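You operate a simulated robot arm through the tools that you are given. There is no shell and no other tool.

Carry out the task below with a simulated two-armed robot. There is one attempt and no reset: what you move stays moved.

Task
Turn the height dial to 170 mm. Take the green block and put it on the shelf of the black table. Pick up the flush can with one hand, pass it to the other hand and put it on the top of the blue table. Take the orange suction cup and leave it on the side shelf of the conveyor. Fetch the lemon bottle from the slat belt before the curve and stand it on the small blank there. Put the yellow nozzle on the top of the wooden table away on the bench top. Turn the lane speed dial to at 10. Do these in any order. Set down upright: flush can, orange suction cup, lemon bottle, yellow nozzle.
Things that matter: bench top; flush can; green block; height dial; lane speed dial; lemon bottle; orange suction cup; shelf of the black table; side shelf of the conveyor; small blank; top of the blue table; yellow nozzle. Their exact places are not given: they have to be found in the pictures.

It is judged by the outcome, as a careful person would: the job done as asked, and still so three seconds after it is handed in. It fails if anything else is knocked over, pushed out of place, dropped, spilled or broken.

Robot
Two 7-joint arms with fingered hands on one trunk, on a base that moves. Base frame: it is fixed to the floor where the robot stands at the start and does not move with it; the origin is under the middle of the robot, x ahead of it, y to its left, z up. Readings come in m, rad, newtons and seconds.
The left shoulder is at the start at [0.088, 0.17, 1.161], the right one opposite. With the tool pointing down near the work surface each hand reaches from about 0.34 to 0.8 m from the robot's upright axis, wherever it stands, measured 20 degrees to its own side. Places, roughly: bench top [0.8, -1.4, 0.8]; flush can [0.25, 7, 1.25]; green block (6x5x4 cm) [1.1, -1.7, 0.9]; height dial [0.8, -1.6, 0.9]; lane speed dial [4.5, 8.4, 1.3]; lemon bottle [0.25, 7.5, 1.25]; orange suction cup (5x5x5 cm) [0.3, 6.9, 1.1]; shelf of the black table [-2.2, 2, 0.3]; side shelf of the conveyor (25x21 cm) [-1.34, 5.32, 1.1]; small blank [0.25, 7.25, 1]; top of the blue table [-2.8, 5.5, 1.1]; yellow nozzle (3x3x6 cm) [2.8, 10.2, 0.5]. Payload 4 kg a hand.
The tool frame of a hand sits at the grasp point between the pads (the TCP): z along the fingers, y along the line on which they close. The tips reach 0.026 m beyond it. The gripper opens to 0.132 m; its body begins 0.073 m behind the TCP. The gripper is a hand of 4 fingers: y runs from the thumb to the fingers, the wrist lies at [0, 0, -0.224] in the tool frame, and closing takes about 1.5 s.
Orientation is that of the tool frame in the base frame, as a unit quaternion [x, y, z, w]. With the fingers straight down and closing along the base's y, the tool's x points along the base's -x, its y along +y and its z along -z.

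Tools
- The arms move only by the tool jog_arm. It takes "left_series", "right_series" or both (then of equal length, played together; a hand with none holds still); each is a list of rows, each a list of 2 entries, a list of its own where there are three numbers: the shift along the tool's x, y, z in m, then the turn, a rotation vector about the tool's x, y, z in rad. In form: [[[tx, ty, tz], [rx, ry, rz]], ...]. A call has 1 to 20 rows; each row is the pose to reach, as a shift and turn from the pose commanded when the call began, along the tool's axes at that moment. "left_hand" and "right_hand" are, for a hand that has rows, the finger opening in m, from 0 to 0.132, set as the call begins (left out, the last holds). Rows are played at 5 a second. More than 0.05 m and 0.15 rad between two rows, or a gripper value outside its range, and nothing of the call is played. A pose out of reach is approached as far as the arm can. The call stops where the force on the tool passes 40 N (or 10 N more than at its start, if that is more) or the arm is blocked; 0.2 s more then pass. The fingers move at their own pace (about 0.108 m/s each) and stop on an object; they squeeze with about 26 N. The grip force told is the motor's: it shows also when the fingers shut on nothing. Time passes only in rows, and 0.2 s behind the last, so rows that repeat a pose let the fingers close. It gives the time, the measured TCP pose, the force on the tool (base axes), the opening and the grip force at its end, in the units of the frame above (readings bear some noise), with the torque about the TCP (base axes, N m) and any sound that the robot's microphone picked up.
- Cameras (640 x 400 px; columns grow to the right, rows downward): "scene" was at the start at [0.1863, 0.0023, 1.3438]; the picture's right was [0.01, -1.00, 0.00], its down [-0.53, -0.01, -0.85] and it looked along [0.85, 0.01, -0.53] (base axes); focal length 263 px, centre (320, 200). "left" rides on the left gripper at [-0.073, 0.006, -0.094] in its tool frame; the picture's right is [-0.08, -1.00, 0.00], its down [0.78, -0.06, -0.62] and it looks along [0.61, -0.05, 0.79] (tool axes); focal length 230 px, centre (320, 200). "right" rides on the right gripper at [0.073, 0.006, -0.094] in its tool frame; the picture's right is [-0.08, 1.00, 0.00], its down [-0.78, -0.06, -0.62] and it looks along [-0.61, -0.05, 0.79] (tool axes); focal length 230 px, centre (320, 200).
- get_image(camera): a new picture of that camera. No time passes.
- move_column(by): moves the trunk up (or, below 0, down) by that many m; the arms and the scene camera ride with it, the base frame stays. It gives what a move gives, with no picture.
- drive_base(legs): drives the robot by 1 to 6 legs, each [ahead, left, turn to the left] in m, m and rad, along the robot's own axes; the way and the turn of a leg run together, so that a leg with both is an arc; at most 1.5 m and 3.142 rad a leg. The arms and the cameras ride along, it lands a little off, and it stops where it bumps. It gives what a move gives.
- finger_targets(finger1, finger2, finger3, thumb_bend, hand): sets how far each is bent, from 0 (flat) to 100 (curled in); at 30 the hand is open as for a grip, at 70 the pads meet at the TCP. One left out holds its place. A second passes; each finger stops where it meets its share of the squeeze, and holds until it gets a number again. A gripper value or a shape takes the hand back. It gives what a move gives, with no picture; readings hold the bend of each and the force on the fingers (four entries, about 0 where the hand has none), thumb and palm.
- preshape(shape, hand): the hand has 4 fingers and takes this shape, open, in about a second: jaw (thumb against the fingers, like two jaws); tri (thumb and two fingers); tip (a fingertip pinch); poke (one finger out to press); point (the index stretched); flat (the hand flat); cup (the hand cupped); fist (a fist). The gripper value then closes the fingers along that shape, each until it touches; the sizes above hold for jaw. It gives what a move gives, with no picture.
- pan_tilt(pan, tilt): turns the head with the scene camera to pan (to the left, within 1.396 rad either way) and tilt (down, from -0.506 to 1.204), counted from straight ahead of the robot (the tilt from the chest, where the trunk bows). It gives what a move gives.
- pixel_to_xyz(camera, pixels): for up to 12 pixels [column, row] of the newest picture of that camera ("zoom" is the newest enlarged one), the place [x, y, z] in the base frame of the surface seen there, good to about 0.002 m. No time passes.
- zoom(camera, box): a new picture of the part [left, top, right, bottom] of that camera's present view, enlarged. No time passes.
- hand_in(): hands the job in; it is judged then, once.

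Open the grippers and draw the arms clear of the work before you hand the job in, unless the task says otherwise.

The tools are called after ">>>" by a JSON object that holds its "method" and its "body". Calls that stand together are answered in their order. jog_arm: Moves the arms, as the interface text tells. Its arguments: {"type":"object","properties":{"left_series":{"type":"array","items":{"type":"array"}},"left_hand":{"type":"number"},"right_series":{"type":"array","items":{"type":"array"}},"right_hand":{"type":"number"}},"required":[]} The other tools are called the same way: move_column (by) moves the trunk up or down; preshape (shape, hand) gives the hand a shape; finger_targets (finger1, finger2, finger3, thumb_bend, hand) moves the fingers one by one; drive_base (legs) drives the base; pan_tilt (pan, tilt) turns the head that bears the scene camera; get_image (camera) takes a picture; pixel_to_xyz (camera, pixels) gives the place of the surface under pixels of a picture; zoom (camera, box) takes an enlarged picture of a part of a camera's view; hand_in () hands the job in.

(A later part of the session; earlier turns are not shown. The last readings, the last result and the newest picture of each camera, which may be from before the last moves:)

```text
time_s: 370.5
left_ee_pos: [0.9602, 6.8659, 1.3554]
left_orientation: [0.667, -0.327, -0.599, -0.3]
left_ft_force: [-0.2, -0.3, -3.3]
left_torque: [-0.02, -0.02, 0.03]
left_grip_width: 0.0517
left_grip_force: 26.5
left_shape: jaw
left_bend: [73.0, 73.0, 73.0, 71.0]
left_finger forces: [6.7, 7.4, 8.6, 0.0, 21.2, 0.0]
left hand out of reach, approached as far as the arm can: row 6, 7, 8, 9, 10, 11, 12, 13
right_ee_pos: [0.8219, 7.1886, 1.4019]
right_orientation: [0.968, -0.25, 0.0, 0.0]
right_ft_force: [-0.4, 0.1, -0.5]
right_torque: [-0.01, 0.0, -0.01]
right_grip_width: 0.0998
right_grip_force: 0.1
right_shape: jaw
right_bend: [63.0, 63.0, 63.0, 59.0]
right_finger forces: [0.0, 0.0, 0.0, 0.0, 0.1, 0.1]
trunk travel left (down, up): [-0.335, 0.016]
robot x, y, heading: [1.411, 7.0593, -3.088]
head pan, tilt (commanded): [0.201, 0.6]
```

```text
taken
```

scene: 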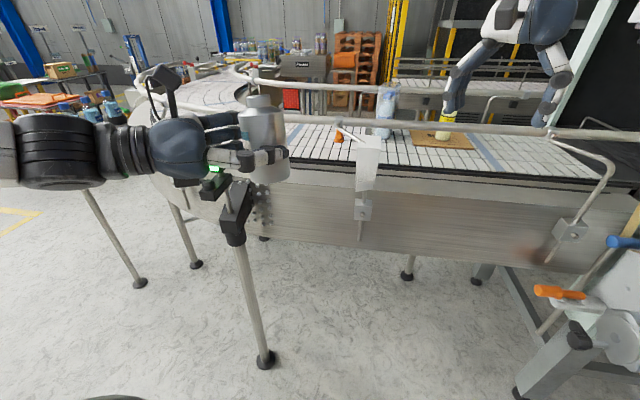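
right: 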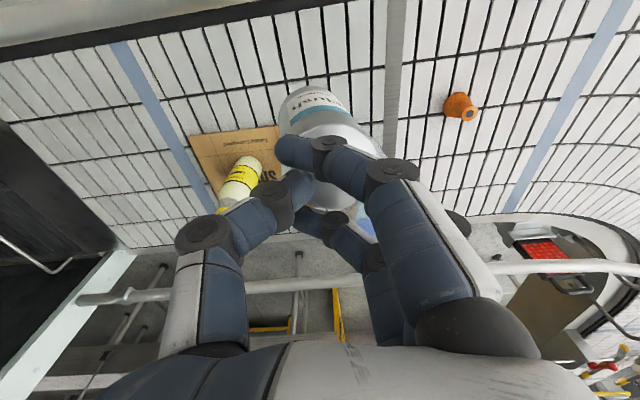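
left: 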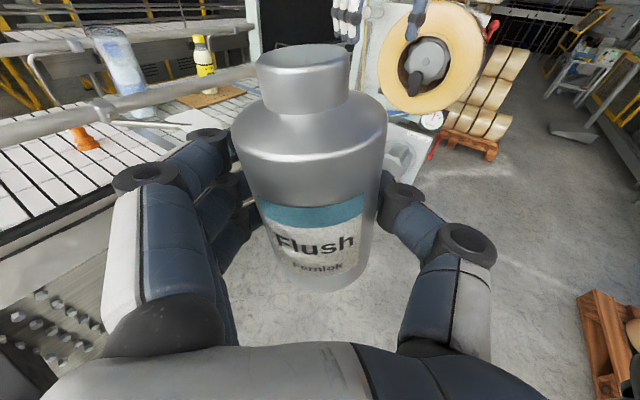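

The left arm reached a near limit at (0.96,6.866,1.355). I shift it further to the left side and slightly up to leave room for the right hand.

>>> {"method": "jog_arm", "body": {"left_series": [[[-0.0047, 0.0187, -0.0306], [0, 0, 0]], [[-0.0094, 0.0373, -0.0612], [0, 0, 0]], [[-0.0141, 0.056, -0.0918], [0, 0, 0]], [[-0.0188, 0.0747, -0.1223], [0, 0, 0]], [[-0.0235, 0.0933, -0.1529], [0, 0, 0]], [[-0.0282, 0.112, -0.1835], [0, 0, 0]], [[-0.0282, 0.112, -0.1835], [0, 0, 0]]]}}

>>> {"method": "get_image", "body": {"camera": "scene"}}

```text
time_s: 372.1
left_ee_pos: [0.9765, 6.6595, 1.4029]
left_orientation: [0.667, -0.324, -0.602, -0.296]
left_ft_force: [-0.5, 0.3, -3.6]
left_torque: [-0.03, 0.0, 0.03]
left_grip_width: 0.0511
left_grip_force: 25.8
left_shape: jaw
left_bend: [73.0, 73.0, 73.0, 71.0]
left_finger forces: [6.3, 7.5, 8.7, 0.1, 21.3, 0.0]
left hand out of reach, approached as far as the arm can: row 1, 2
right_ee_pos: [0.8223, 7.1911, 1.4026]
right_orientation: [0.968, -0.25, 0.0, -0.001]
right_ft_force: [0.1, 0.5, 0.5]
right_torque: [0.01, 0.0, -0.03]
right_grip_width: 0.0995
right_grip_force: 0.0
right_shape: jaw
right_bend: [63.0, 63.0, 63.0, 59.0]
right_finger forces: [0.0, 0.1, 0.0, 0.0, 0.0, 0.0]
trunk travel left (down, up): [-0.335, 0.016]
robot x, y, heading: [1.4106, 7.0599, -3.088]
head pan, tilt (commanded): [0.201, 0.6]
```

```text
taken
```

scene: 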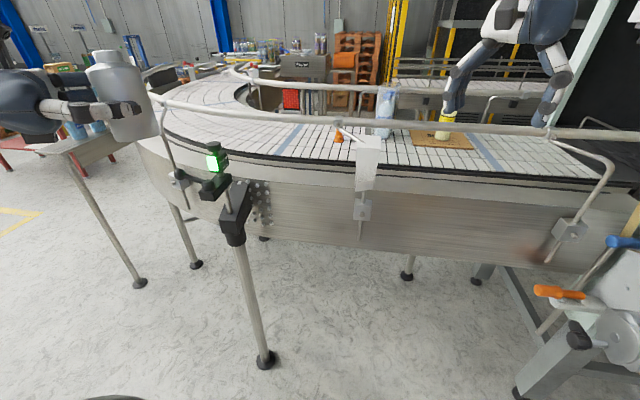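

I drive back to the belt (0.49 ahead, 0.09 left) with both hands high, to take the orange cup with the right hand.

>>> {"method": "drive_base", "body": {"legs": [[0.49, 0.09, 0]]}}

>>> {"method": "get_image", "body": {"camera": "right"}}

>>> {"method": "get_image", "body": {"camera": "scene"}}

```text
time_s: 375.1
left_ee_pos: [0.4925, 6.5478, 1.4033]
left_orientation: [0.667, -0.324, -0.602, -0.297]
left_ft_force: [0.0, -0.8, -3.3]
left_torque: [-0.01, -0.01, -0.01]
left_grip_width: 0.0513
left_grip_force: 26.2
left_shape: jaw
left_bend: [74.0, 73.0, 73.0, 71.0]
left_finger forces: [6.1, 7.3, 8.8, 0.0, 21.2, 0.0]
right_ee_pos: [0.34, 7.0793, 1.4008]
right_orientation: [0.968, -0.252, -0.001, 0.0]
right_ft_force: [-0.3, 0.0, -0.2]
right_torque: [-0.02, -0.01, 0.0]
right_grip_width: 0.0998
right_grip_force: 0.1
right_shape: jaw
right_bend: [63.0, 63.0, 63.0, 59.0]
right_finger forces: [0.0, 0.1, 0.0, 0.1, 0.0, 0.0]
trunk travel left (down, up): [-0.335, 0.016]
robot x, y, heading: [0.9333, 6.947, -3.088]
head pan, tilt (commanded): [0.201, 0.6]
```

```text
taken
```

right: 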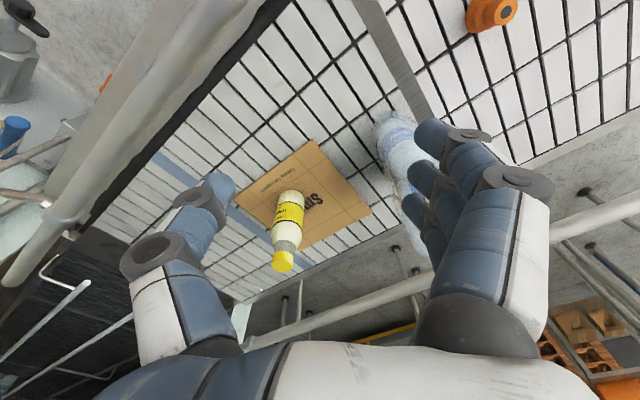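

```text
taken
```

scene: 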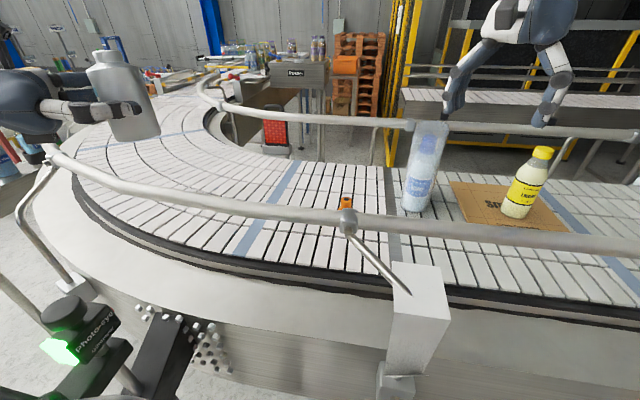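

I move the right hand above the cup at (0.305,6.856), turning it counter-clockwise 0.94 rad, still at z≈1.40.

>>> {"method": "jog_arm", "body": {"right_series": [[[0.0112, 0.0303, 0], [0, 0, -0.134]], [[0.0224, 0.0606, 0], [0, 0, -0.268]], [[0.0336, 0.0909, 0], [0, 0, -0.402]], [[0.0448, 0.1211, 0], [0, 0, -0.536]], [[0.056, 0.1514, 0], [0, 0, -0.67]], [[0.0672, 0.1817, 0], [0, 0, -0.804]], [[0.0784, 0.212, 0], [0, 0, -0.94]], [[0.0784, 0.212, 0], [0, 0, -0.94]]]}}

>>> {"method": "get_image", "body": {"camera": "right"}}

>>> {"method": "get_image", "body": {"camera": "scene"}}

```text
time_s: 377.1
left_ee_pos: [0.4933, 6.5495, 1.4028]
left_orientation: [0.666, -0.325, -0.601, -0.298]
left_ft_force: [0.5, 0.5, -3.4]
left_torque: [-0.04, -0.04, 0.0]
left_grip_width: 0.0511
left_grip_force: 25.9
left_shape: jaw
left_bend: [74.0, 73.0, 73.0, 71.0]
left_finger forces: [6.2, 7.2, 8.7, 0.0, 20.8, 0.0]
right_ee_pos: [0.3275, 6.9251, 1.3845]
right_orientation: [0.984, 0.178, 0.001, 0.016]
right_ft_force: [0.6, -0.1, 0.0]
right_torque: [-0.01, -0.02, 0.01]
right_grip_width: 0.0998
right_grip_force: 0.1
right_shape: jaw
right_bend: [63.0, 63.0, 63.0, 59.0]
right_finger forces: [0.0, 0.1, 0.1, 0.0, 0.0, 0.0]
right hand out of reach, approached as far as the arm can: row 4, 5, 6, 7, 8
trunk travel left (down, up): [-0.335, 0.016]
robot x, y, heading: [0.9319, 6.9481, -3.092]
head pan, tilt (commanded): [0.201, 0.6]
stopped in row 8 (right hand): the arm was blocked; the commanded pose is now the measured one
```

```text
taken
```

right: 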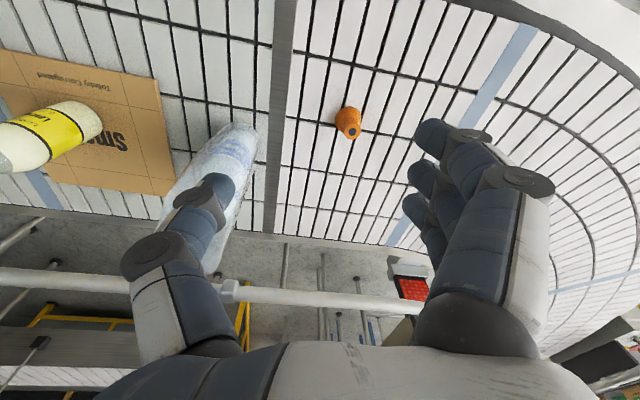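

```text
taken
```

scene: 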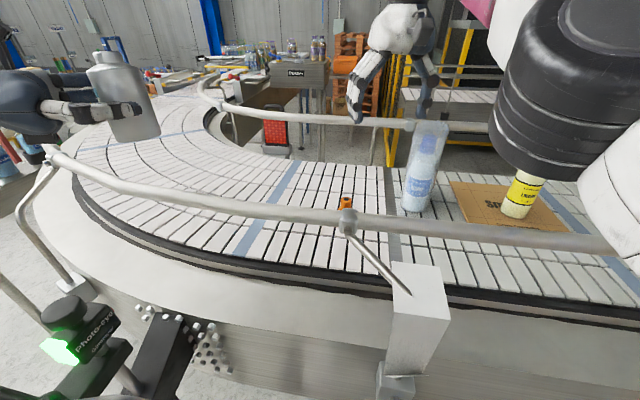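

The right arm reports being blocked (likely its elbow near the robot's own body) short of the cup. I move the right hand back a little to the right and then turn the base left so the cup lies in front of the right arm.

>>> {"method": "jog_arm", "body": {"right_series": [[[0.0234, -0.034, 0], [0, 0, 0]], [[0.0467, -0.0679, 0], [0, 0, 0.1]], [[0.0467, -0.0679, 0], [0, 0, 0.2]]]}}

>>> {"method": "get_image", "body": {"camera": "scene"}}

```text
time_s: 377.9
left_ee_pos: [0.4926, 6.5435, 1.4022]
left_orientation: [0.666, -0.322, -0.603, -0.298]
left_ft_force: [-0.9, -1.1, -4.2]
left_torque: [0.04, 0.06, -0.06]
left_grip_width: 0.0511
left_grip_force: 26.4
left_shape: jaw
left_bend: [74.0, 73.0, 73.0, 71.0]
left_finger forces: [6.2, 7.3, 8.8, 0.0, 20.7, 0.0]
right_ee_pos: [0.3486, 6.9952, 1.3828]
right_orientation: [0.997, 0.081, 0.003, 0.012]
right_ft_force: [-0.2, -1.2, -0.8]
right_torque: [0.13, -0.01, -0.03]
right_grip_width: 0.1
right_grip_force: 0.0
right_shape: jaw
right_bend: [63.0, 63.0, 63.0, 59.0]
right_finger forces: [0.0, 0.1, 0.0, 0.0, 0.0, 0.1]
right hand out of reach, approached as far as the arm can: row 1
trunk travel left (down, up): [-0.335, 0.016]
robot x, y, heading: [0.9292, 6.9494, -3.096]
head pan, tilt (commanded): [0.201, 0.6]
```

```text
taken
```

scene: 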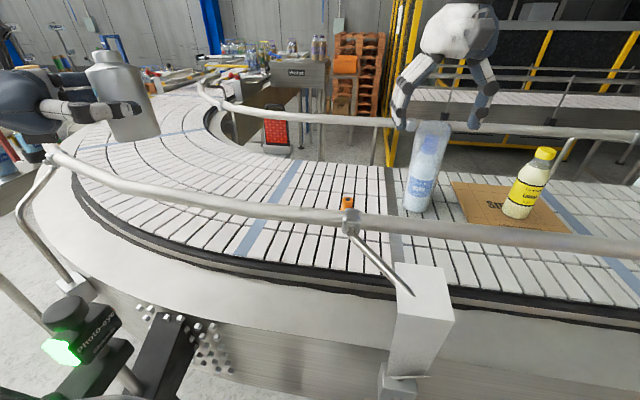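

The elbow is clear again. I turn the base left by 0.3 rad.

>>> {"method": "drive_base", "body": {"legs": [[0, 0, 0.3]]}}

>>> {"method": "get_image", "body": {"camera": "right"}}

>>> {"method": "get_image", "body": {"camera": "scene"}}

```text
time_s: 379.2
left_ee_pos: [0.6298, 6.4386, 1.4024]
left_orientation: [0.708, -0.221, -0.639, -0.204]
left_ft_force: [0.2, 0.6, -3.1]
left_torque: [-0.03, 0.01, -0.02]
left_grip_width: 0.051
left_grip_force: 25.9
left_shape: jaw
left_bend: [74.0, 73.0, 73.0, 71.0]
left_finger forces: [6.2, 7.2, 8.8, 0.1, 20.8, 0.0]
right_ee_pos: [0.3591, 6.8268, 1.3832]
right_orientation: [0.973, 0.229, 0.004, 0.012]
right_ft_force: [0.6, -0.2, 0.9]
right_torque: [0.02, 0.0, -0.01]
right_grip_width: 0.1
right_grip_force: 0.0
right_shape: jaw
right_bend: [63.0, 63.0, 63.0, 59.0]
right_finger forces: [0.0, 0.0, 0.1, 0.0, 0.0, 0.0]
trunk travel left (down, up): [-0.335, 0.016]
robot x, y, heading: [0.928, 6.949, -2.794]
head pan, tilt (commanded): [0.201, 0.6]
```

```text
taken
```

right: 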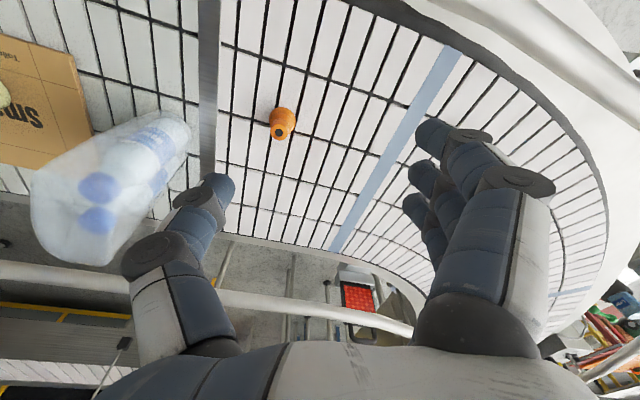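

```text
taken
```

scene: 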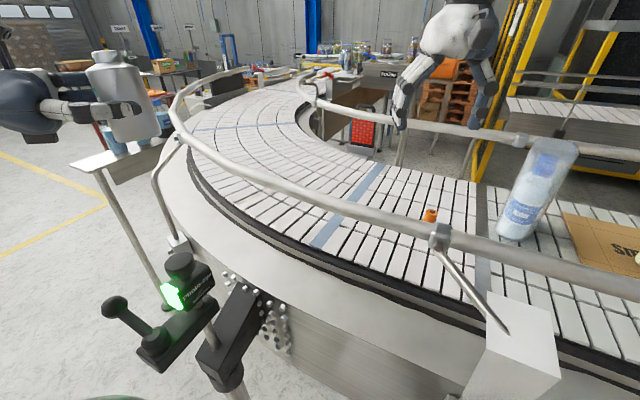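

The cup shows at (282,120) in the wrist camera. I measure it.

>>> {"method": "zoom", "body": {"camera": "right", "box": [235, 80, 335, 170]}}

>>> {"method": "pixel_to_xyz", "body": {"camera": "zoom", "pixels": [[280, 225], [265, 200], [300, 200], [280, 250], [240, 220], [320, 220], [280, 170], [300, 150], [260, 240], [310, 245], [290, 140], [230, 180]]}}

```text
4.44 times, centred on (285, 125) of right
```

zoom: 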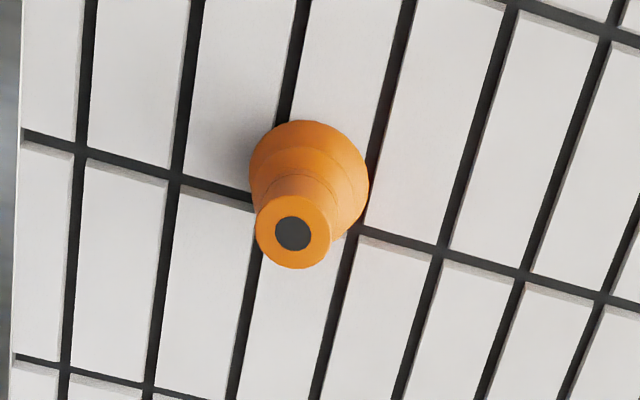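

```text
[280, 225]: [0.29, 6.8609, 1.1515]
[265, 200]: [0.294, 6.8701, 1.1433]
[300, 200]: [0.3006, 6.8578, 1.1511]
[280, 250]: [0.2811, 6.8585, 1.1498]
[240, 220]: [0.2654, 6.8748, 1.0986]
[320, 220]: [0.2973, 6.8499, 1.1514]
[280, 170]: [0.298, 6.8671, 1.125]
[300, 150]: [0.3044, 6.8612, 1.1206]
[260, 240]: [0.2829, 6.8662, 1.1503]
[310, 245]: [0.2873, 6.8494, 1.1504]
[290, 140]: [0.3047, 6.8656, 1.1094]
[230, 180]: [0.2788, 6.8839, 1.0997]
```

The cup's axis is (0.289,6.856), top z 1.151, base on the belt at 1.10. I centre above it, straighten the tilt, and descend to about z 1.20 for a check.

>>> {"method": "jog_arm", "body": {"right_series": [[[-0.025, -0.032, 0.0], [0.012, -0.001, 0]], [[-0.0501, -0.0637, 0.0], [0.025, -0.002, 0]], [[-0.0501, -0.0637, 0.045], [0.025, -0.002, 0]], [[-0.0501, -0.0637, 0.09], [0.025, -0.002, 0]], [[-0.0501, -0.0637, 0.135], [0.025, -0.002, 0]], [[-0.0501, -0.0637, 0.18], [0.025, -0.002, 0]], [[-0.0501, -0.0637, 0.18], [0.025, -0.002, 0]]], "right_hand": 0.08}}

>>> {"method": "get_image", "body": {"camera": "right"}}

>>> {"method": "get_image", "body": {"camera": "scene"}}

```text
time_s: 380.8
left_ee_pos: [0.631, 6.4381, 1.4038]
left_orientation: [0.707, -0.222, -0.64, -0.204]
left_ft_force: [-0.1, 0.8, -4.9]
left_torque: [0.02, -0.02, -0.02]
left_grip_width: 0.0509
left_grip_force: 26.4
left_shape: jaw
left_bend: [74.0, 73.0, 73.0, 71.0]
left_finger forces: [6.0, 7.1, 8.9, 0.0, 20.7, 0.0]
right_ee_pos: [0.2886, 6.858, 1.2036]
right_orientation: [0.973, 0.229, 0.001, 0.001]
right_ft_force: [0.4, -0.3, -0.2]
right_torque: [0.0, 0.01, 0.01]
right_grip_width: 0.0804
right_grip_force: 0.0
right_shape: jaw
right_bend: [71.0, 71.0, 71.0, 69.0]
right_finger forces: [0.1, 0.1, 0.1, 0.0, 0.0, 0.0]
trunk travel left (down, up): [-0.335, 0.016]
robot x, y, heading: [0.9307, 6.9476, -2.79]
head pan, tilt (commanded): [0.201, 0.6]
```

```text
taken
```

right: 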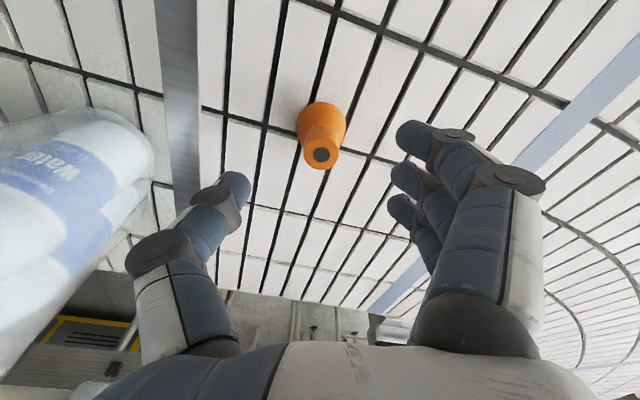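

```text
taken
```

scene: 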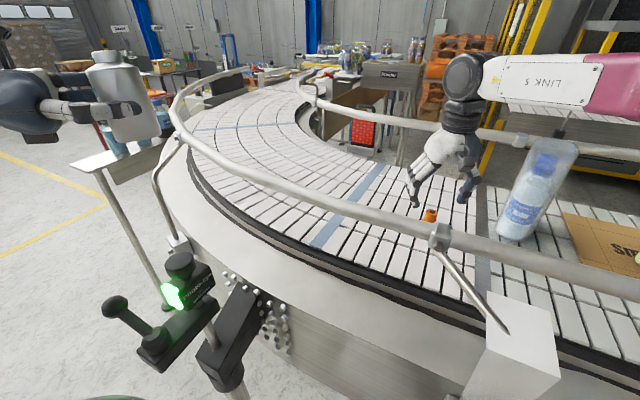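

The cup is centred under the hand. I descend to z≈1.132 and close.

>>> {"method": "jog_arm", "body": {"right_series": [[[0, 0, 0.03], [0, 0, 0]], [[0, 0, 0.055], [0, 0, 0]], [[0, 0, 0.0715], [0, 0, 0]], [[0, 0, 0.0715], [0, 0, 0]]]}}

>>> {"method": "jog_arm", "body": {"right_series": [[[0, 0, 0], [0, 0, 0]], [[0, 0, 0], [0, 0, 0]], [[0, 0, 0], [0, 0, 0]], [[0, 0, 0], [0, 0, 0]], [[0, 0, 0], [0, 0, 0]], [[0, 0, 0], [0, 0, 0]]], "right_hand": 0.0}}

>>> {"method": "get_image", "body": {"camera": "right"}}

```text
time_s: 381.8
left_ee_pos: [0.6304, 6.4377, 1.4025]
left_orientation: [0.707, -0.221, -0.64, -0.204]
left_ft_force: [-0.9, -0.9, -2.7]
left_torque: [-0.01, -0.01, 0.0]
left_grip_width: 0.0513
left_grip_force: 25.0
left_shape: jaw
left_bend: [74.0, 73.0, 73.0, 71.0]
left_finger forces: [6.0, 7.1, 8.7, 0.0, 20.6, 0.1]
right_ee_pos: [0.287, 6.8571, 1.13]
right_orientation: [0.973, 0.229, 0.001, 0.001]
right_ft_force: [-0.1, -0.5, 0.5]
right_torque: [0.0, 0.02, -0.03]
right_grip_width: 0.0804
right_grip_force: 0.0
right_shape: jaw
right_bend: [71.0, 71.0, 71.0, 69.0]
right_finger forces: [0.0, 0.1, 0.0, 0.1, 0.0, 0.0]
trunk travel left (down, up): [-0.335, 0.016]
robot x, y, heading: [0.9313, 6.9484, -2.792]
head pan, tilt (commanded): [0.201, 0.6]
```

```text
time_s: 383.2
left_ee_pos: [0.6301, 6.4378, 1.4031]
left_orientation: [0.707, -0.221, -0.64, -0.204]
left_ft_force: [0.3, -0.4, -4.2]
left_torque: [-0.04, -0.02, 0.03]
left_grip_width: 0.051
left_grip_force: 26.2
left_shape: jaw
left_bend: [74.0, 73.0, 73.0, 71.0]
left_finger forces: [6.0, 7.1, 8.8, 0.0, 20.7, 0.0]
right_ee_pos: [0.2879, 6.8565, 1.1302]
right_orientation: [0.973, 0.23, 0.002, 0.001]
right_ft_force: [0.4, -0.5, 5.3]
right_torque: [-0.09, -0.06, 0.01]
right_grip_width: 0.0159
right_grip_force: 26.5
right_shape: jaw
right_bend: [67.0, 73.0, 70.0, 70.0]
right_finger forces: [13.0, 6.6, 12.8, 0.0, 21.9, 0.0]
trunk travel left (down, up): [-0.335, 0.016]
robot x, y, heading: [0.9314, 6.9454, -2.791]
head pan, tilt (commanded): [0.201, 0.6]
```

```text
taken
```

right: 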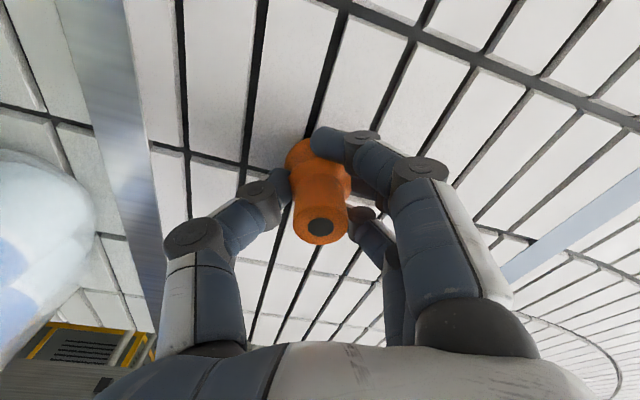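

The cup is held by all fingers. I lift it straight up to clear the rail.

>>> {"method": "jog_arm", "body": {"right_series": [[[0, 0, -0.03], [0, 0, 0]], [[0, 0, -0.07], [0, 0, 0]], [[0, 0, -0.11], [0, 0, 0]], [[0, 0, -0.15], [0, 0, 0]], [[0, 0, -0.19], [0, 0, 0]], [[0, 0, -0.23], [0, 0, 0]], [[0, 0, -0.25], [0, 0, 0]]]}}

>>> {"method": "get_image", "body": {"camera": "right"}}

>>> {"method": "get_image", "body": {"camera": "scene"}}

```text
time_s: 384.8
left_ee_pos: [0.6303, 6.4375, 1.4025]
left_orientation: [0.707, -0.221, -0.64, -0.205]
left_ft_force: [-0.3, -0.8, -4.3]
left_torque: [0.01, -0.02, 0.02]
left_grip_width: 0.051
left_grip_force: 26.1
left_shape: jaw
left_bend: [74.0, 73.0, 73.0, 71.0]
left_finger forces: [6.0, 7.1, 8.7, 0.0, 20.5, 0.0]
right_ee_pos: [0.287, 6.856, 1.38]
right_orientation: [0.973, 0.23, 0.002, 0.0]
right_ft_force: [-0.8, -0.4, -0.5]
right_torque: [-0.01, -0.03, -0.01]
right_grip_width: 0.0117
right_grip_force: 25.7
right_shape: jaw
right_bend: [71.0, 71.0, 72.0, 73.0]
right_finger forces: [0.1, 12.8, 0.0, 0.0, 10.3, 0.0]
trunk travel left (down, up): [-0.335, 0.016]
robot x, y, heading: [0.9336, 6.9504, -2.792]
head pan, tilt (commanded): [0.201, 0.6]
```

```text
taken
```

right: 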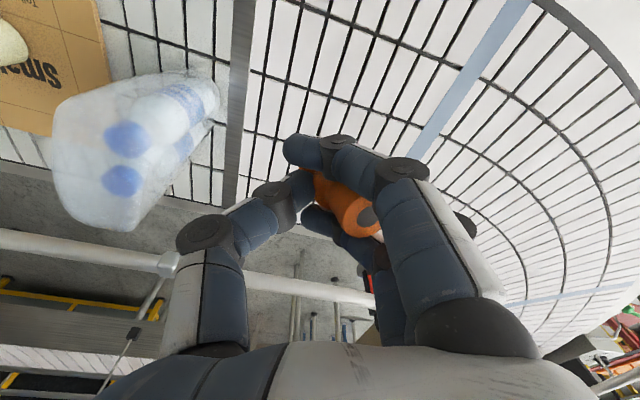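

```text
taken
```

scene: 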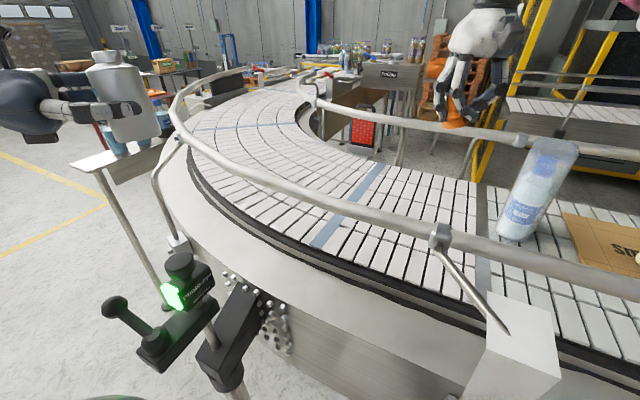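

The cup has shifted in the grip (only middle finger and thumb press now). I zoom in to see its tilt.

>>> {"method": "zoom", "body": {"camera": "scene", "box": [400, 40, 520, 150]}}

>>> {"method": "zoom", "body": {"camera": "right", "box": [250, 100, 450, 280]}}

```text
3.64 times, centred on (460, 95) of scene
```

zoom: 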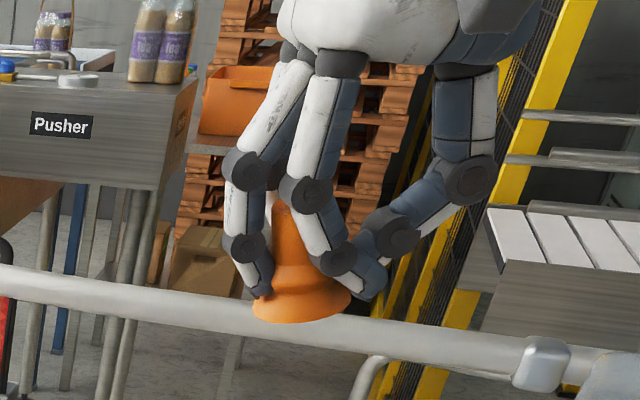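

```text
2.22 times, centred on (350, 190) of right
```

zoom: 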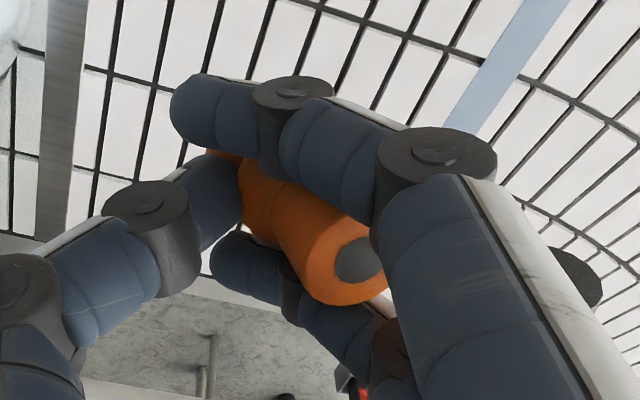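

The cup leans about 28° in the grip but is locked above its wide base; I'll compensate when setting it down. I back away from the belt and turn toward -y to travel.

>>> {"method": "drive_base", "body": {"legs": [[-0.5, 0, 0], [0, 0, 1.22]]}}

>>> {"method": "pan_tilt", "body": {"pan": 0.0, "tilt": 0.4}}

>>> {"method": "get_image", "body": {"camera": "scene"}}

```text
time_s: 390.8
left_ee_pos: [1.7691, 6.6542, 1.4028]
left_orientation: [0.708, 0.218, -0.643, 0.194]
left_ft_force: [-1.1, 0.1, -4.3]
left_torque: [0.03, -0.06, -0.01]
left_grip_width: 0.0508
left_grip_force: 26.2
left_shape: jaw
left_bend: [74.0, 73.0, 73.0, 71.0]
left_finger forces: [5.8, 7.0, 8.9, 0.1, 20.4, 0.1]
right_ee_pos: [1.2568, 6.4846, 1.3794]
right_orientation: [0.673, 0.74, 0.002, 0.0]
right_ft_force: [0.5, 0.6, -0.3]
right_torque: [-0.04, 0.01, 0.02]
right_grip_width: 0.0113
right_grip_force: 25.8
right_shape: jaw
right_bend: [71.0, 71.0, 72.0, 73.0]
right_finger forces: [0.0, 12.7, 0.0, 0.0, 10.1, 0.1]
trunk travel left (down, up): [-0.335, 0.016]
robot x, y, heading: [1.403, 7.1181, -1.587]
head pan, tilt (commanded): [0.201, 0.6]
```

```text
time_s: 391.5
left_ee_pos: [1.7709, 6.6539, 1.403]
left_orientation: [0.708, 0.218, -0.643, 0.193]
left_ft_force: [0.8, 0.8, -3.4]
left_torque: [0.01, -0.01, -0.04]
left_grip_width: 0.0507
left_grip_force: 26.2
left_shape: jaw
left_bend: [74.0, 73.0, 73.0, 71.0]
left_finger forces: [6.0, 7.0, 8.9, 0.1, 20.5, 0.0]
right_ee_pos: [1.2568, 6.4859, 1.3802]
right_orientation: [0.672, 0.74, 0.001, 0.0]
right_ft_force: [1.0, 0.4, -0.8]
right_torque: [-0.01, 0.0, 0.01]
right_grip_width: 0.0116
right_grip_force: 26.1
right_shape: jaw
right_bend: [71.0, 71.0, 72.0, 73.0]
right_finger forces: [0.0, 12.7, 0.0, 0.0, 10.2, 0.0]
trunk travel left (down, up): [-0.335, 0.016]
robot x, y, heading: [1.4061, 7.1174, -1.589]
head pan, tilt (commanded): [0.0, 0.4]
```

```text
taken
```

scene: 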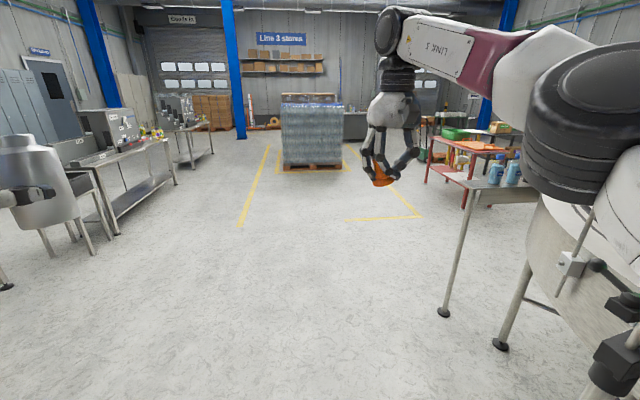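

The way ahead is clear. I drive 2.55 m ahead, turn right to face -x, and go along the conveyor to about x=-1.1.

>>> {"method": "drive_base", "body": {"legs": [[1.3, 0, 0], [1.25, 0, 0], [0, 0, -1.56]]}}

>>> {"method": "get_image", "body": {"camera": "scene"}}

```text
time_s: 407.7
left_ee_pos: [0.9203, 4.1888, 1.4038]
left_orientation: [0.661, -0.335, -0.597, -0.307]
left_ft_force: [0.8, 0.1, -3.6]
left_torque: [-0.01, 0.01, -0.02]
left_grip_width: 0.0507
left_grip_force: 26.0
left_shape: jaw
left_bend: [74.0, 73.0, 73.0, 71.0]
left_finger forces: [5.9, 6.9, 9.0, 0.0, 20.4, 0.0]
right_ee_pos: [0.7306, 4.6967, 1.379]
right_orientation: [0.998, 0.068, 0.001, 0.001]
right_ft_force: [0.7, -1.1, -0.1]
right_torque: [-0.01, 0.01, 0.0]
right_grip_width: 0.0114
right_grip_force: 26.1
right_shape: jaw
right_bend: [71.0, 71.0, 72.0, 73.0]
right_finger forces: [0.0, 12.3, 0.0, 0.0, 10.1, 0.0]
trunk travel left (down, up): [-0.335, 0.016]
robot x, y, heading: [1.3698, 4.5744, -3.123]
head pan, tilt (commanded): [0.0, 0.4]
```

```text
taken
```

scene: 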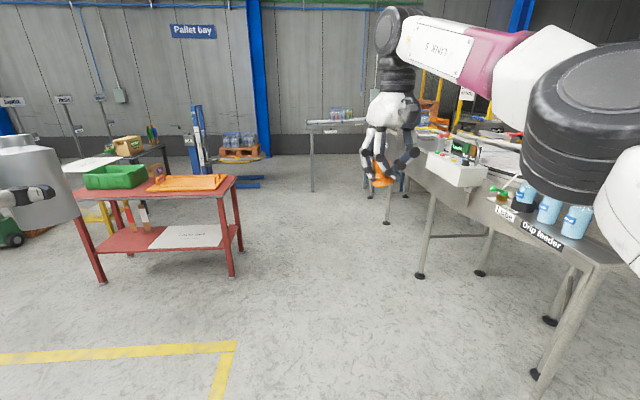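

I continue ahead along the line, keeping slightly to the left of the drip-feeder bottles.

>>> {"method": "drive_base", "body": {"legs": [[1.3, 0.1, 0], [1.0, 0, 0]]}}

>>> {"method": "pan_tilt", "body": {"pan": -0.6, "tilt": 0.4}}

>>> {"method": "get_image", "body": {"camera": "scene"}}

```text
time_s: 418.9
left_ee_pos: [-1.3644, 4.0865, 1.4034]
left_orientation: [0.655, -0.346, -0.591, -0.317]
left_ft_force: [0.7, -0.6, -4.4]
left_torque: [0.0, 0.0, 0.0]
left_grip_width: 0.0503
left_grip_force: 26.5
left_shape: jaw
left_bend: [74.0, 73.0, 73.0, 71.0]
left_finger forces: [5.9, 7.0, 9.1, 0.0, 20.4, 0.1]
right_ee_pos: [-1.5328, 4.5995, 1.3791]
right_orientation: [0.999, 0.049, 0.001, 0.001]
right_ft_force: [0.6, 0.1, -1.0]
right_torque: [0.05, -0.02, -0.02]
right_grip_width: 0.0113
right_grip_force: 26.3
right_shape: jaw
right_bend: [71.0, 71.0, 72.0, 73.0]
right_finger forces: [0.0, 12.5, 0.0, 0.1, 10.0, 0.0]
trunk travel left (down, up): [-0.335, 0.016]
robot x, y, heading: [-0.9009, 4.4584, 3.126]
head pan, tilt (commanded): [0.0, 0.4]
```

```text
time_s: 419.9
left_ee_pos: [-1.3632, 4.0882, 1.4041]
left_orientation: [0.655, -0.346, -0.592, -0.318]
left_ft_force: [0.5, 0.4, -3.5]
left_torque: [-0.03, -0.02, -0.03]
left_grip_width: 0.0507
left_grip_force: 25.5
left_shape: jaw
left_bend: [74.0, 73.0, 73.0, 71.0]
left_finger forces: [5.8, 7.0, 9.2, 0.0, 20.4, 0.0]
right_ee_pos: [-1.5331, 4.602, 1.38]
right_orientation: [0.999, 0.05, 0.002, 0.0]
right_ft_force: [-0.5, 0.2, -0.6]
right_torque: [0.03, 0.03, 0.03]
right_grip_width: 0.0113
right_grip_force: 25.9
right_shape: jaw
right_bend: [71.0, 71.0, 72.0, 73.0]
right_finger forces: [0.1, 12.5, 0.0, 0.0, 10.1, 0.0]
trunk travel left (down, up): [-0.335, 0.016]
robot x, y, heading: [-0.8988, 4.4585, 3.13]
head pan, tilt (commanded): [-0.6, 0.4]
```

```text
taken
```

scene: 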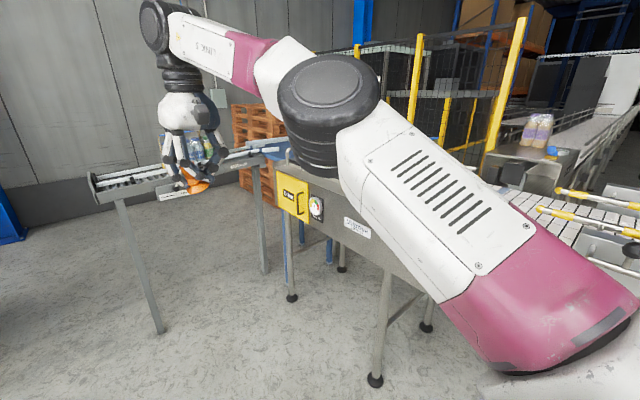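

I need to face the conveyor: I step left a little (away from it), turn right to face +y, and look for the side shelf.

>>> {"method": "drive_base", "body": {"legs": [[0.3, 0.15, 0], [0, 0, -1.56]]}}

>>> {"method": "pan_tilt", "body": {"pan": 0.1, "tilt": 0.6}}

>>> {"method": "get_image", "body": {"camera": "scene"}}

```text
time_s: 426.0
left_ee_pos: [-1.5596, 4.7827, 1.403]
left_orientation: [-0.211, 0.711, 0.187, 0.645]
left_ft_force: [-0.1, 0.2, -3.5]
left_torque: [-0.03, 0.0, -0.01]
left_grip_width: 0.0503
left_grip_force: 25.9
left_shape: jaw
left_bend: [74.0, 73.0, 73.0, 71.0]
left_finger forces: [5.8, 7.0, 9.2, 0.0, 20.3, 0.0]
right_ee_pos: [-1.0443, 4.9416, 1.3785]
right_orientation: [0.734, -0.679, 0.0, 0.002]
right_ft_force: [0.2, 0.3, -0.4]
right_torque: [0.01, 0.0, -0.02]
right_grip_width: 0.0112
right_grip_force: 26.1
right_shape: jaw
right_bend: [71.0, 71.0, 72.0, 73.0]
right_finger forces: [0.0, 11.9, 0.0, 0.0, 9.8, 0.1]
trunk travel left (down, up): [-0.335, 0.016]
robot x, y, heading: [-1.2023, 4.3123, 1.533]
head pan, tilt (commanded): [-0.6, 0.4]
```

```text
time_s: 427.0
left_ee_pos: [-1.559, 4.7833, 1.404]
left_orientation: [-0.21, 0.71, 0.187, 0.645]
left_ft_force: [0.2, -0.2, -4.3]
left_torque: [-0.02, 0.0, 0.01]
left_grip_width: 0.0504
left_grip_force: 26.0
left_shape: jaw
left_bend: [74.0, 73.0, 73.0, 71.0]
left_finger forces: [5.8, 7.0, 9.3, 0.1, 20.5, 0.0]
right_ee_pos: [-1.0437, 4.942, 1.3805]
right_orientation: [0.734, -0.679, -0.001, 0.002]
right_ft_force: [-0.8, -0.6, 0.1]
right_torque: [0.02, 0.01, 0.0]
right_grip_width: 0.0111
right_grip_force: 26.0
right_shape: jaw
right_bend: [71.0, 71.0, 72.0, 73.0]
right_finger forces: [0.0, 11.9, 0.0, 0.0, 9.7, 0.0]
trunk travel left (down, up): [-0.335, 0.016]
robot x, y, heading: [-1.2058, 4.313, 1.534]
head pan, tilt (commanded): [0.099, 0.6]
```

```text
taken
```

scene: 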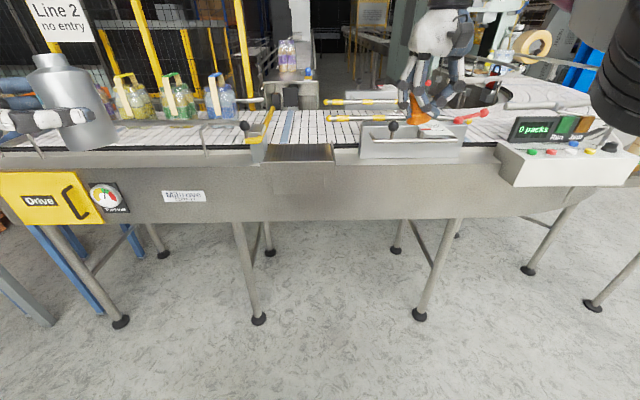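

The side shelf should be the metal plate at (297,153). I enlarge and measure it.

>>> {"method": "zoom", "body": {"camera": "scene", "box": [220, 90, 380, 190]}}

>>> {"method": "pixel_to_xyz", "body": {"camera": "zoom", "pixels": [[170, 225], [455, 225], [170, 285], [450, 285], [310, 255], [250, 240], [400, 240], [300, 300], [110, 200], [180, 200], [560, 230], [300, 200]]}}

```text
4.00 times, centred on (300, 140) of scene
```

zoom: 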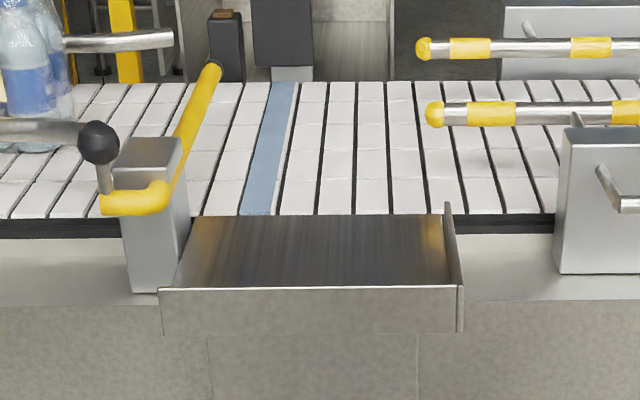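

```text
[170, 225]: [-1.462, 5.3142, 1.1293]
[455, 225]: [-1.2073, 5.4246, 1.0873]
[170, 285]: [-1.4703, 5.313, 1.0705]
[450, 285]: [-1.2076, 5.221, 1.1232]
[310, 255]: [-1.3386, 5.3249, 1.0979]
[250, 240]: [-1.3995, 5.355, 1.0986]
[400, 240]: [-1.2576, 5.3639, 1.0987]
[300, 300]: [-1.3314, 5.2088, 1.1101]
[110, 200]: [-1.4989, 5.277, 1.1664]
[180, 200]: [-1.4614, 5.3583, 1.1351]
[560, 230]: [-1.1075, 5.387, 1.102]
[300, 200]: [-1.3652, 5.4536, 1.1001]
```

The shelf is a plate at z≈1.098, x -1.455..-1.21, y 5.21..5.43, with a low front lip. I check the cup's present tilt in the right hand.

>>> {"method": "zoom", "body": {"camera": "scene", "box": [380, 50, 480, 140]}}

>>> {"method": "zoom", "body": {"camera": "right", "box": [250, 100, 450, 280]}}

>>> {"method": "pixel_to_xyz", "body": {"camera": "zoom", "pixels": [[355, 262], [330, 262], [310, 240], [290, 200], [265, 190], [255, 215], [280, 230]]}}

```text
4.44 times, centred on (430, 95) of scene
```

zoom: 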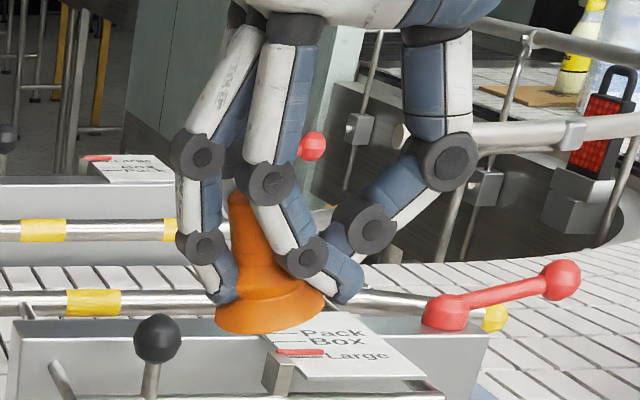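

```text
2.22 times, centred on (350, 190) of right
```

zoom: 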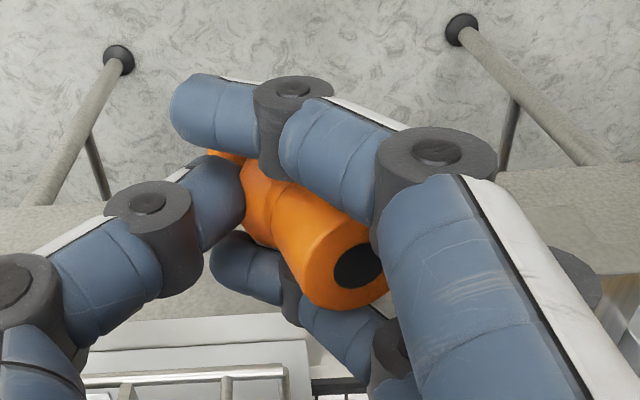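

```text
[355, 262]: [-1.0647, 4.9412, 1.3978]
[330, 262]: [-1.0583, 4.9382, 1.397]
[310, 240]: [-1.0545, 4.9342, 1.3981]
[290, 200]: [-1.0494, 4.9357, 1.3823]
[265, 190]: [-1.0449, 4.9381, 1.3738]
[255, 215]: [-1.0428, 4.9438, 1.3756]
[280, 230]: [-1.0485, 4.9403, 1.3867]
```

The cup's top leans about 29° toward the fingers. I'll tilt the hand 15° to halve that and release it just above the plate so it settles upright. First I drive to about (-1.42,4.66).

>>> {"method": "drive_base", "body": {"legs": [[0.33, 0.22, 0.06]]}}

>>> {"method": "pan_tilt", "body": {"pan": -0.1, "tilt": 0.7}}

>>> {"method": "get_image", "body": {"camera": "scene"}}

```text
time_s: 429.6
left_ee_pos: [-1.8061, 5.0947, 1.4028]
left_orientation: [-0.231, 0.704, 0.205, 0.639]
left_ft_force: [0.4, 0.3, -4.5]
left_torque: [-0.03, -0.03, 0.02]
left_grip_width: 0.0501
left_grip_force: 26.2
left_shape: jaw
left_bend: [74.0, 73.0, 73.0, 71.0]
left_finger forces: [5.9, 6.9, 9.3, 0.1, 20.3, 0.0]
right_ee_pos: [-1.2999, 5.2831, 1.3801]
right_orientation: [0.753, -0.658, 0.001, 0.001]
right_ft_force: [-0.2, 0.7, -0.3]
right_torque: [-0.06, -0.02, -0.03]
right_grip_width: 0.0111
right_grip_force: 26.3
right_shape: jaw
right_bend: [71.0, 71.0, 72.0, 73.0]
right_finger forces: [0.0, 11.9, 0.0, 0.0, 9.7, 0.1]
trunk travel left (down, up): [-0.335, 0.016]
robot x, y, heading: [-1.4223, 4.6479, 1.592]
head pan, tilt (commanded): [0.099, 0.6]
```

```text
time_s: 430.3
left_ee_pos: [-1.8066, 5.0937, 1.403]
left_orientation: [-0.232, 0.704, 0.206, 0.639]
left_ft_force: [0.2, -0.9, -4.7]
left_torque: [-0.01, -0.02, 0.02]
left_grip_width: 0.0506
left_grip_force: 26.1
left_shape: jaw
left_bend: [74.0, 73.0, 73.0, 71.0]
left_finger forces: [5.8, 7.1, 9.3, 0.0, 20.4, 0.1]
right_ee_pos: [-1.3004, 5.2831, 1.3794]
right_orientation: [0.753, -0.658, 0.0, 0.001]
right_ft_force: [0.3, 0.2, -0.1]
right_torque: [0.01, 0.0, 0.01]
right_grip_width: 0.0112
right_grip_force: 25.8
right_shape: jaw
right_bend: [71.0, 71.0, 72.0, 73.0]
right_finger forces: [0.0, 12.0, 0.1, 0.1, 9.6, 0.0]
trunk travel left (down, up): [-0.335, 0.016]
robot x, y, heading: [-1.4224, 4.6451, 1.588]
head pan, tilt (commanded): [-0.099, 0.7]
```

```text
taken
```

scene: 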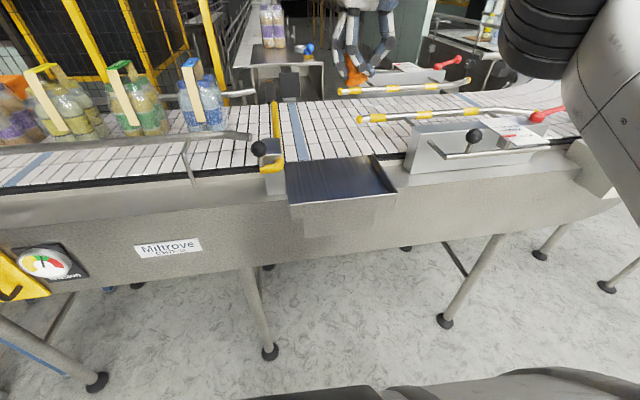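

The shelf is at (345,180) in view. I measure its corners and centre once more from here.

>>> {"method": "pixel_to_xyz", "body": {"camera": "scene", "pixels": [[290, 165], [372, 158], [392, 188], [292, 200], [340, 180], [320, 175], [360, 175], [340, 203], [270, 165], [275, 140], [410, 160], [450, 155]]}}

```text
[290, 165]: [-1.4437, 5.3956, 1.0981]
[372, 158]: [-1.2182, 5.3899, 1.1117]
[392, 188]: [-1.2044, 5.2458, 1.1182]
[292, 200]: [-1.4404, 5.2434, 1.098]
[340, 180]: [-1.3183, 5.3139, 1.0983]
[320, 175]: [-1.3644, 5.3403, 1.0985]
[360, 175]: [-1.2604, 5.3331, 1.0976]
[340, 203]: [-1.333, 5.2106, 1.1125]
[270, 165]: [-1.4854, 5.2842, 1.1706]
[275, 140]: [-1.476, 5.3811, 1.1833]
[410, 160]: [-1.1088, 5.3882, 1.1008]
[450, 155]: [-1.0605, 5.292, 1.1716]
```

Free plate area is x -1.445..-1.22, y 5.22..5.42. I move over its middle, tilt the hand 0.26 rad, and lower to z≈1.19 first.

>>> {"method": "jog_arm", "body": {"right_series": [[[-0.022, 0.008, 0.01], [-0.1, 0, 0]], [[-0.0444, 0.0158, 0.02], [-0.2, 0, 0]], [[-0.0444, 0.0158, 0.06], [-0.26, 0, 0]], [[-0.0444, 0.0158, 0.1], [-0.26, 0, 0]], [[-0.0444, 0.0158, 0.14], [-0.26, 0, 0]], [[-0.0444, 0.0158, 0.185], [-0.26, 0, 0]], [[-0.0444, 0.0158, 0.185], [-0.26, 0, 0]]]}}

>>> {"method": "get_image", "body": {"camera": "right"}}

>>> {"method": "zoom", "body": {"camera": "scene", "box": [260, 90, 420, 220]}}

```text
time_s: 431.9
left_ee_pos: [-1.8062, 5.0937, 1.4025]
left_orientation: [-0.231, 0.704, 0.206, 0.639]
left_ft_force: [0.3, -0.4, -3.5]
left_torque: [0.01, 0.0, 0.0]
left_grip_width: 0.0503
left_grip_force: 26.0
left_shape: jaw
left_bend: [74.0, 73.0, 73.0, 71.0]
left_finger forces: [5.6, 7.0, 9.4, 0.1, 20.5, 0.0]
right_ee_pos: [-1.322, 5.3245, 1.1953]
right_orientation: [0.746, -0.653, -0.085, 0.099]
right_ft_force: [-0.4, 0.3, -0.4]
right_torque: [0.01, -0.03, 0.01]
right_grip_width: 0.0111
right_grip_force: 26.3
right_shape: jaw
right_bend: [71.0, 71.0, 72.0, 73.0]
right_finger forces: [0.0, 11.8, 0.0, 0.0, 9.5, 0.0]
right hand out of reach, approached as far as the arm can: row 1, 2, 3
trunk travel left (down, up): [-0.335, 0.016]
robot x, y, heading: [-1.4234, 4.6478, 1.593]
head pan, tilt (commanded): [-0.099, 0.7]
```

```text
taken
```

right: 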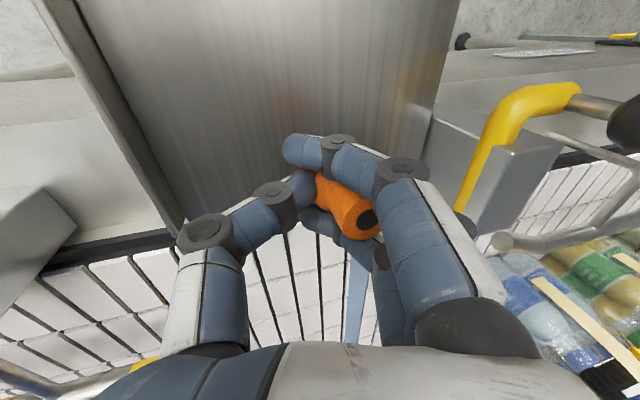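

```text
3.08 times, centred on (340, 155) of scene
```

zoom: 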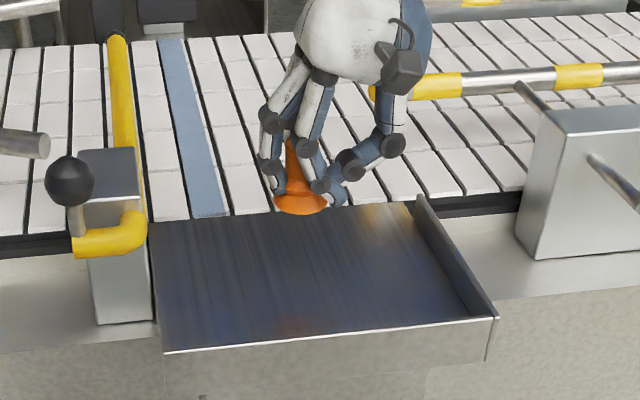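

The cup hangs nearly level over the plate. I lower straight down 5.6 cm and watch the force.

>>> {"method": "jog_arm", "body": {"right_series": [[[0, -0.0064, 0.0242], [0, 0, 0]], [[0, -0.0116, 0.0435], [0, 0, 0]], [[0, -0.0144, 0.0541], [0, 0, 0]], [[0, -0.0144, 0.0541], [0, 0, 0]]]}}

>>> {"method": "zoom", "body": {"camera": "scene", "box": [260, 90, 420, 220]}}

>>> {"method": "get_image", "body": {"camera": "right"}}

```text
time_s: 432.9
left_ee_pos: [-1.8063, 5.0934, 1.4026]
left_orientation: [-0.231, 0.704, 0.206, 0.639]
left_ft_force: [-0.7, -0.2, -3.8]
left_torque: [0.0, -0.02, 0.01]
left_grip_width: 0.0503
left_grip_force: 25.7
left_shape: jaw
left_bend: [74.0, 73.0, 73.0, 71.0]
left_finger forces: [5.7, 7.1, 9.4, 0.0, 20.5, 0.1]
right_ee_pos: [-1.322, 5.3238, 1.139]
right_orientation: [0.747, -0.652, -0.085, 0.099]
right_ft_force: [0.0, -0.4, 0.0]
right_torque: [0.02, -0.03, 0.02]
right_grip_width: 0.0108
right_grip_force: 26.2
right_shape: jaw
right_bend: [71.0, 71.0, 72.0, 73.0]
right_finger forces: [0.1, 11.9, 0.0, 0.0, 9.4, 0.0]
trunk travel left (down, up): [-0.335, 0.016]
robot x, y, heading: [-1.4208, 4.6454, 1.597]
head pan, tilt (commanded): [-0.099, 0.7]
```

```text
3.08 times, centred on (340, 155) of scene
```

zoom: 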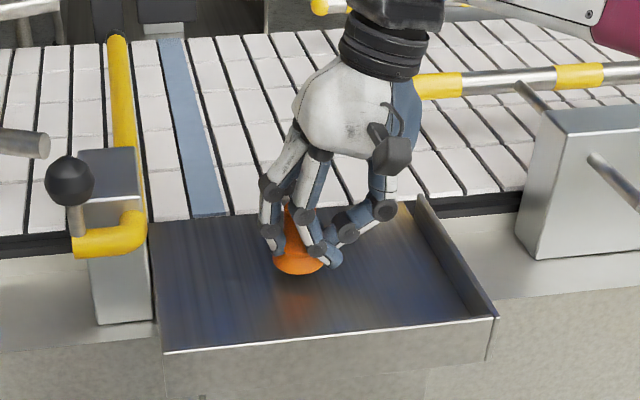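

```text
taken
```

right: 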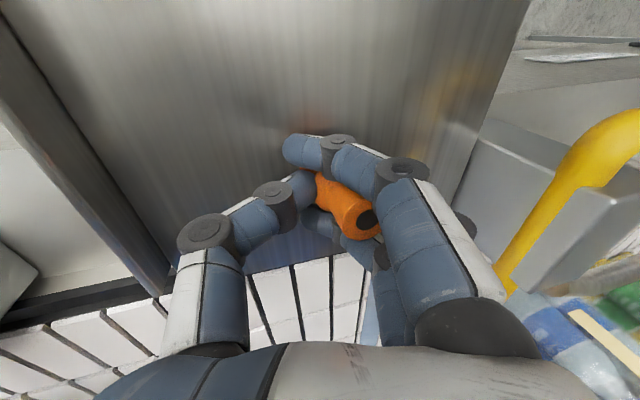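

Very near the plate, no contact yet. I lower in small steps to touch.

>>> {"method": "jog_arm", "body": {"right_series": [[[0, -0.0008, 0.0029], [0, 0, 0]], [[0, -0.0013, 0.0048], [0, 0, 0]], [[0, -0.0013, 0.0048], [0, 0, 0]]]}}

```text
time_s: 433.7
left_ee_pos: [-1.8069, 5.0949, 1.4031]
left_orientation: [-0.231, 0.705, 0.205, 0.639]
left_ft_force: [-0.2, -0.5, -3.7]
left_torque: [0.0, 0.0, -0.01]
left_grip_width: 0.0503
left_grip_force: 26.0
left_shape: jaw
left_bend: [74.0, 73.0, 73.0, 71.0]
left_finger forces: [5.8, 7.1, 9.4, 0.0, 20.5, 0.0]
right_ee_pos: [-1.3219, 5.3243, 1.135]
right_orientation: [0.746, -0.653, -0.085, 0.098]
right_ft_force: [0.0, 0.9, -0.6]
right_torque: [-0.01, -0.03, 0.0]
right_grip_width: 0.0108
right_grip_force: 26.3
right_shape: jaw
right_bend: [71.0, 71.0, 72.0, 73.0]
right_finger forces: [0.1, 11.9, 0.0, 0.0, 9.5, 0.0]
trunk travel left (down, up): [-0.335, 0.016]
robot x, y, heading: [-1.4234, 4.6453, 1.589]
head pan, tilt (commanded): [-0.099, 0.7]
```

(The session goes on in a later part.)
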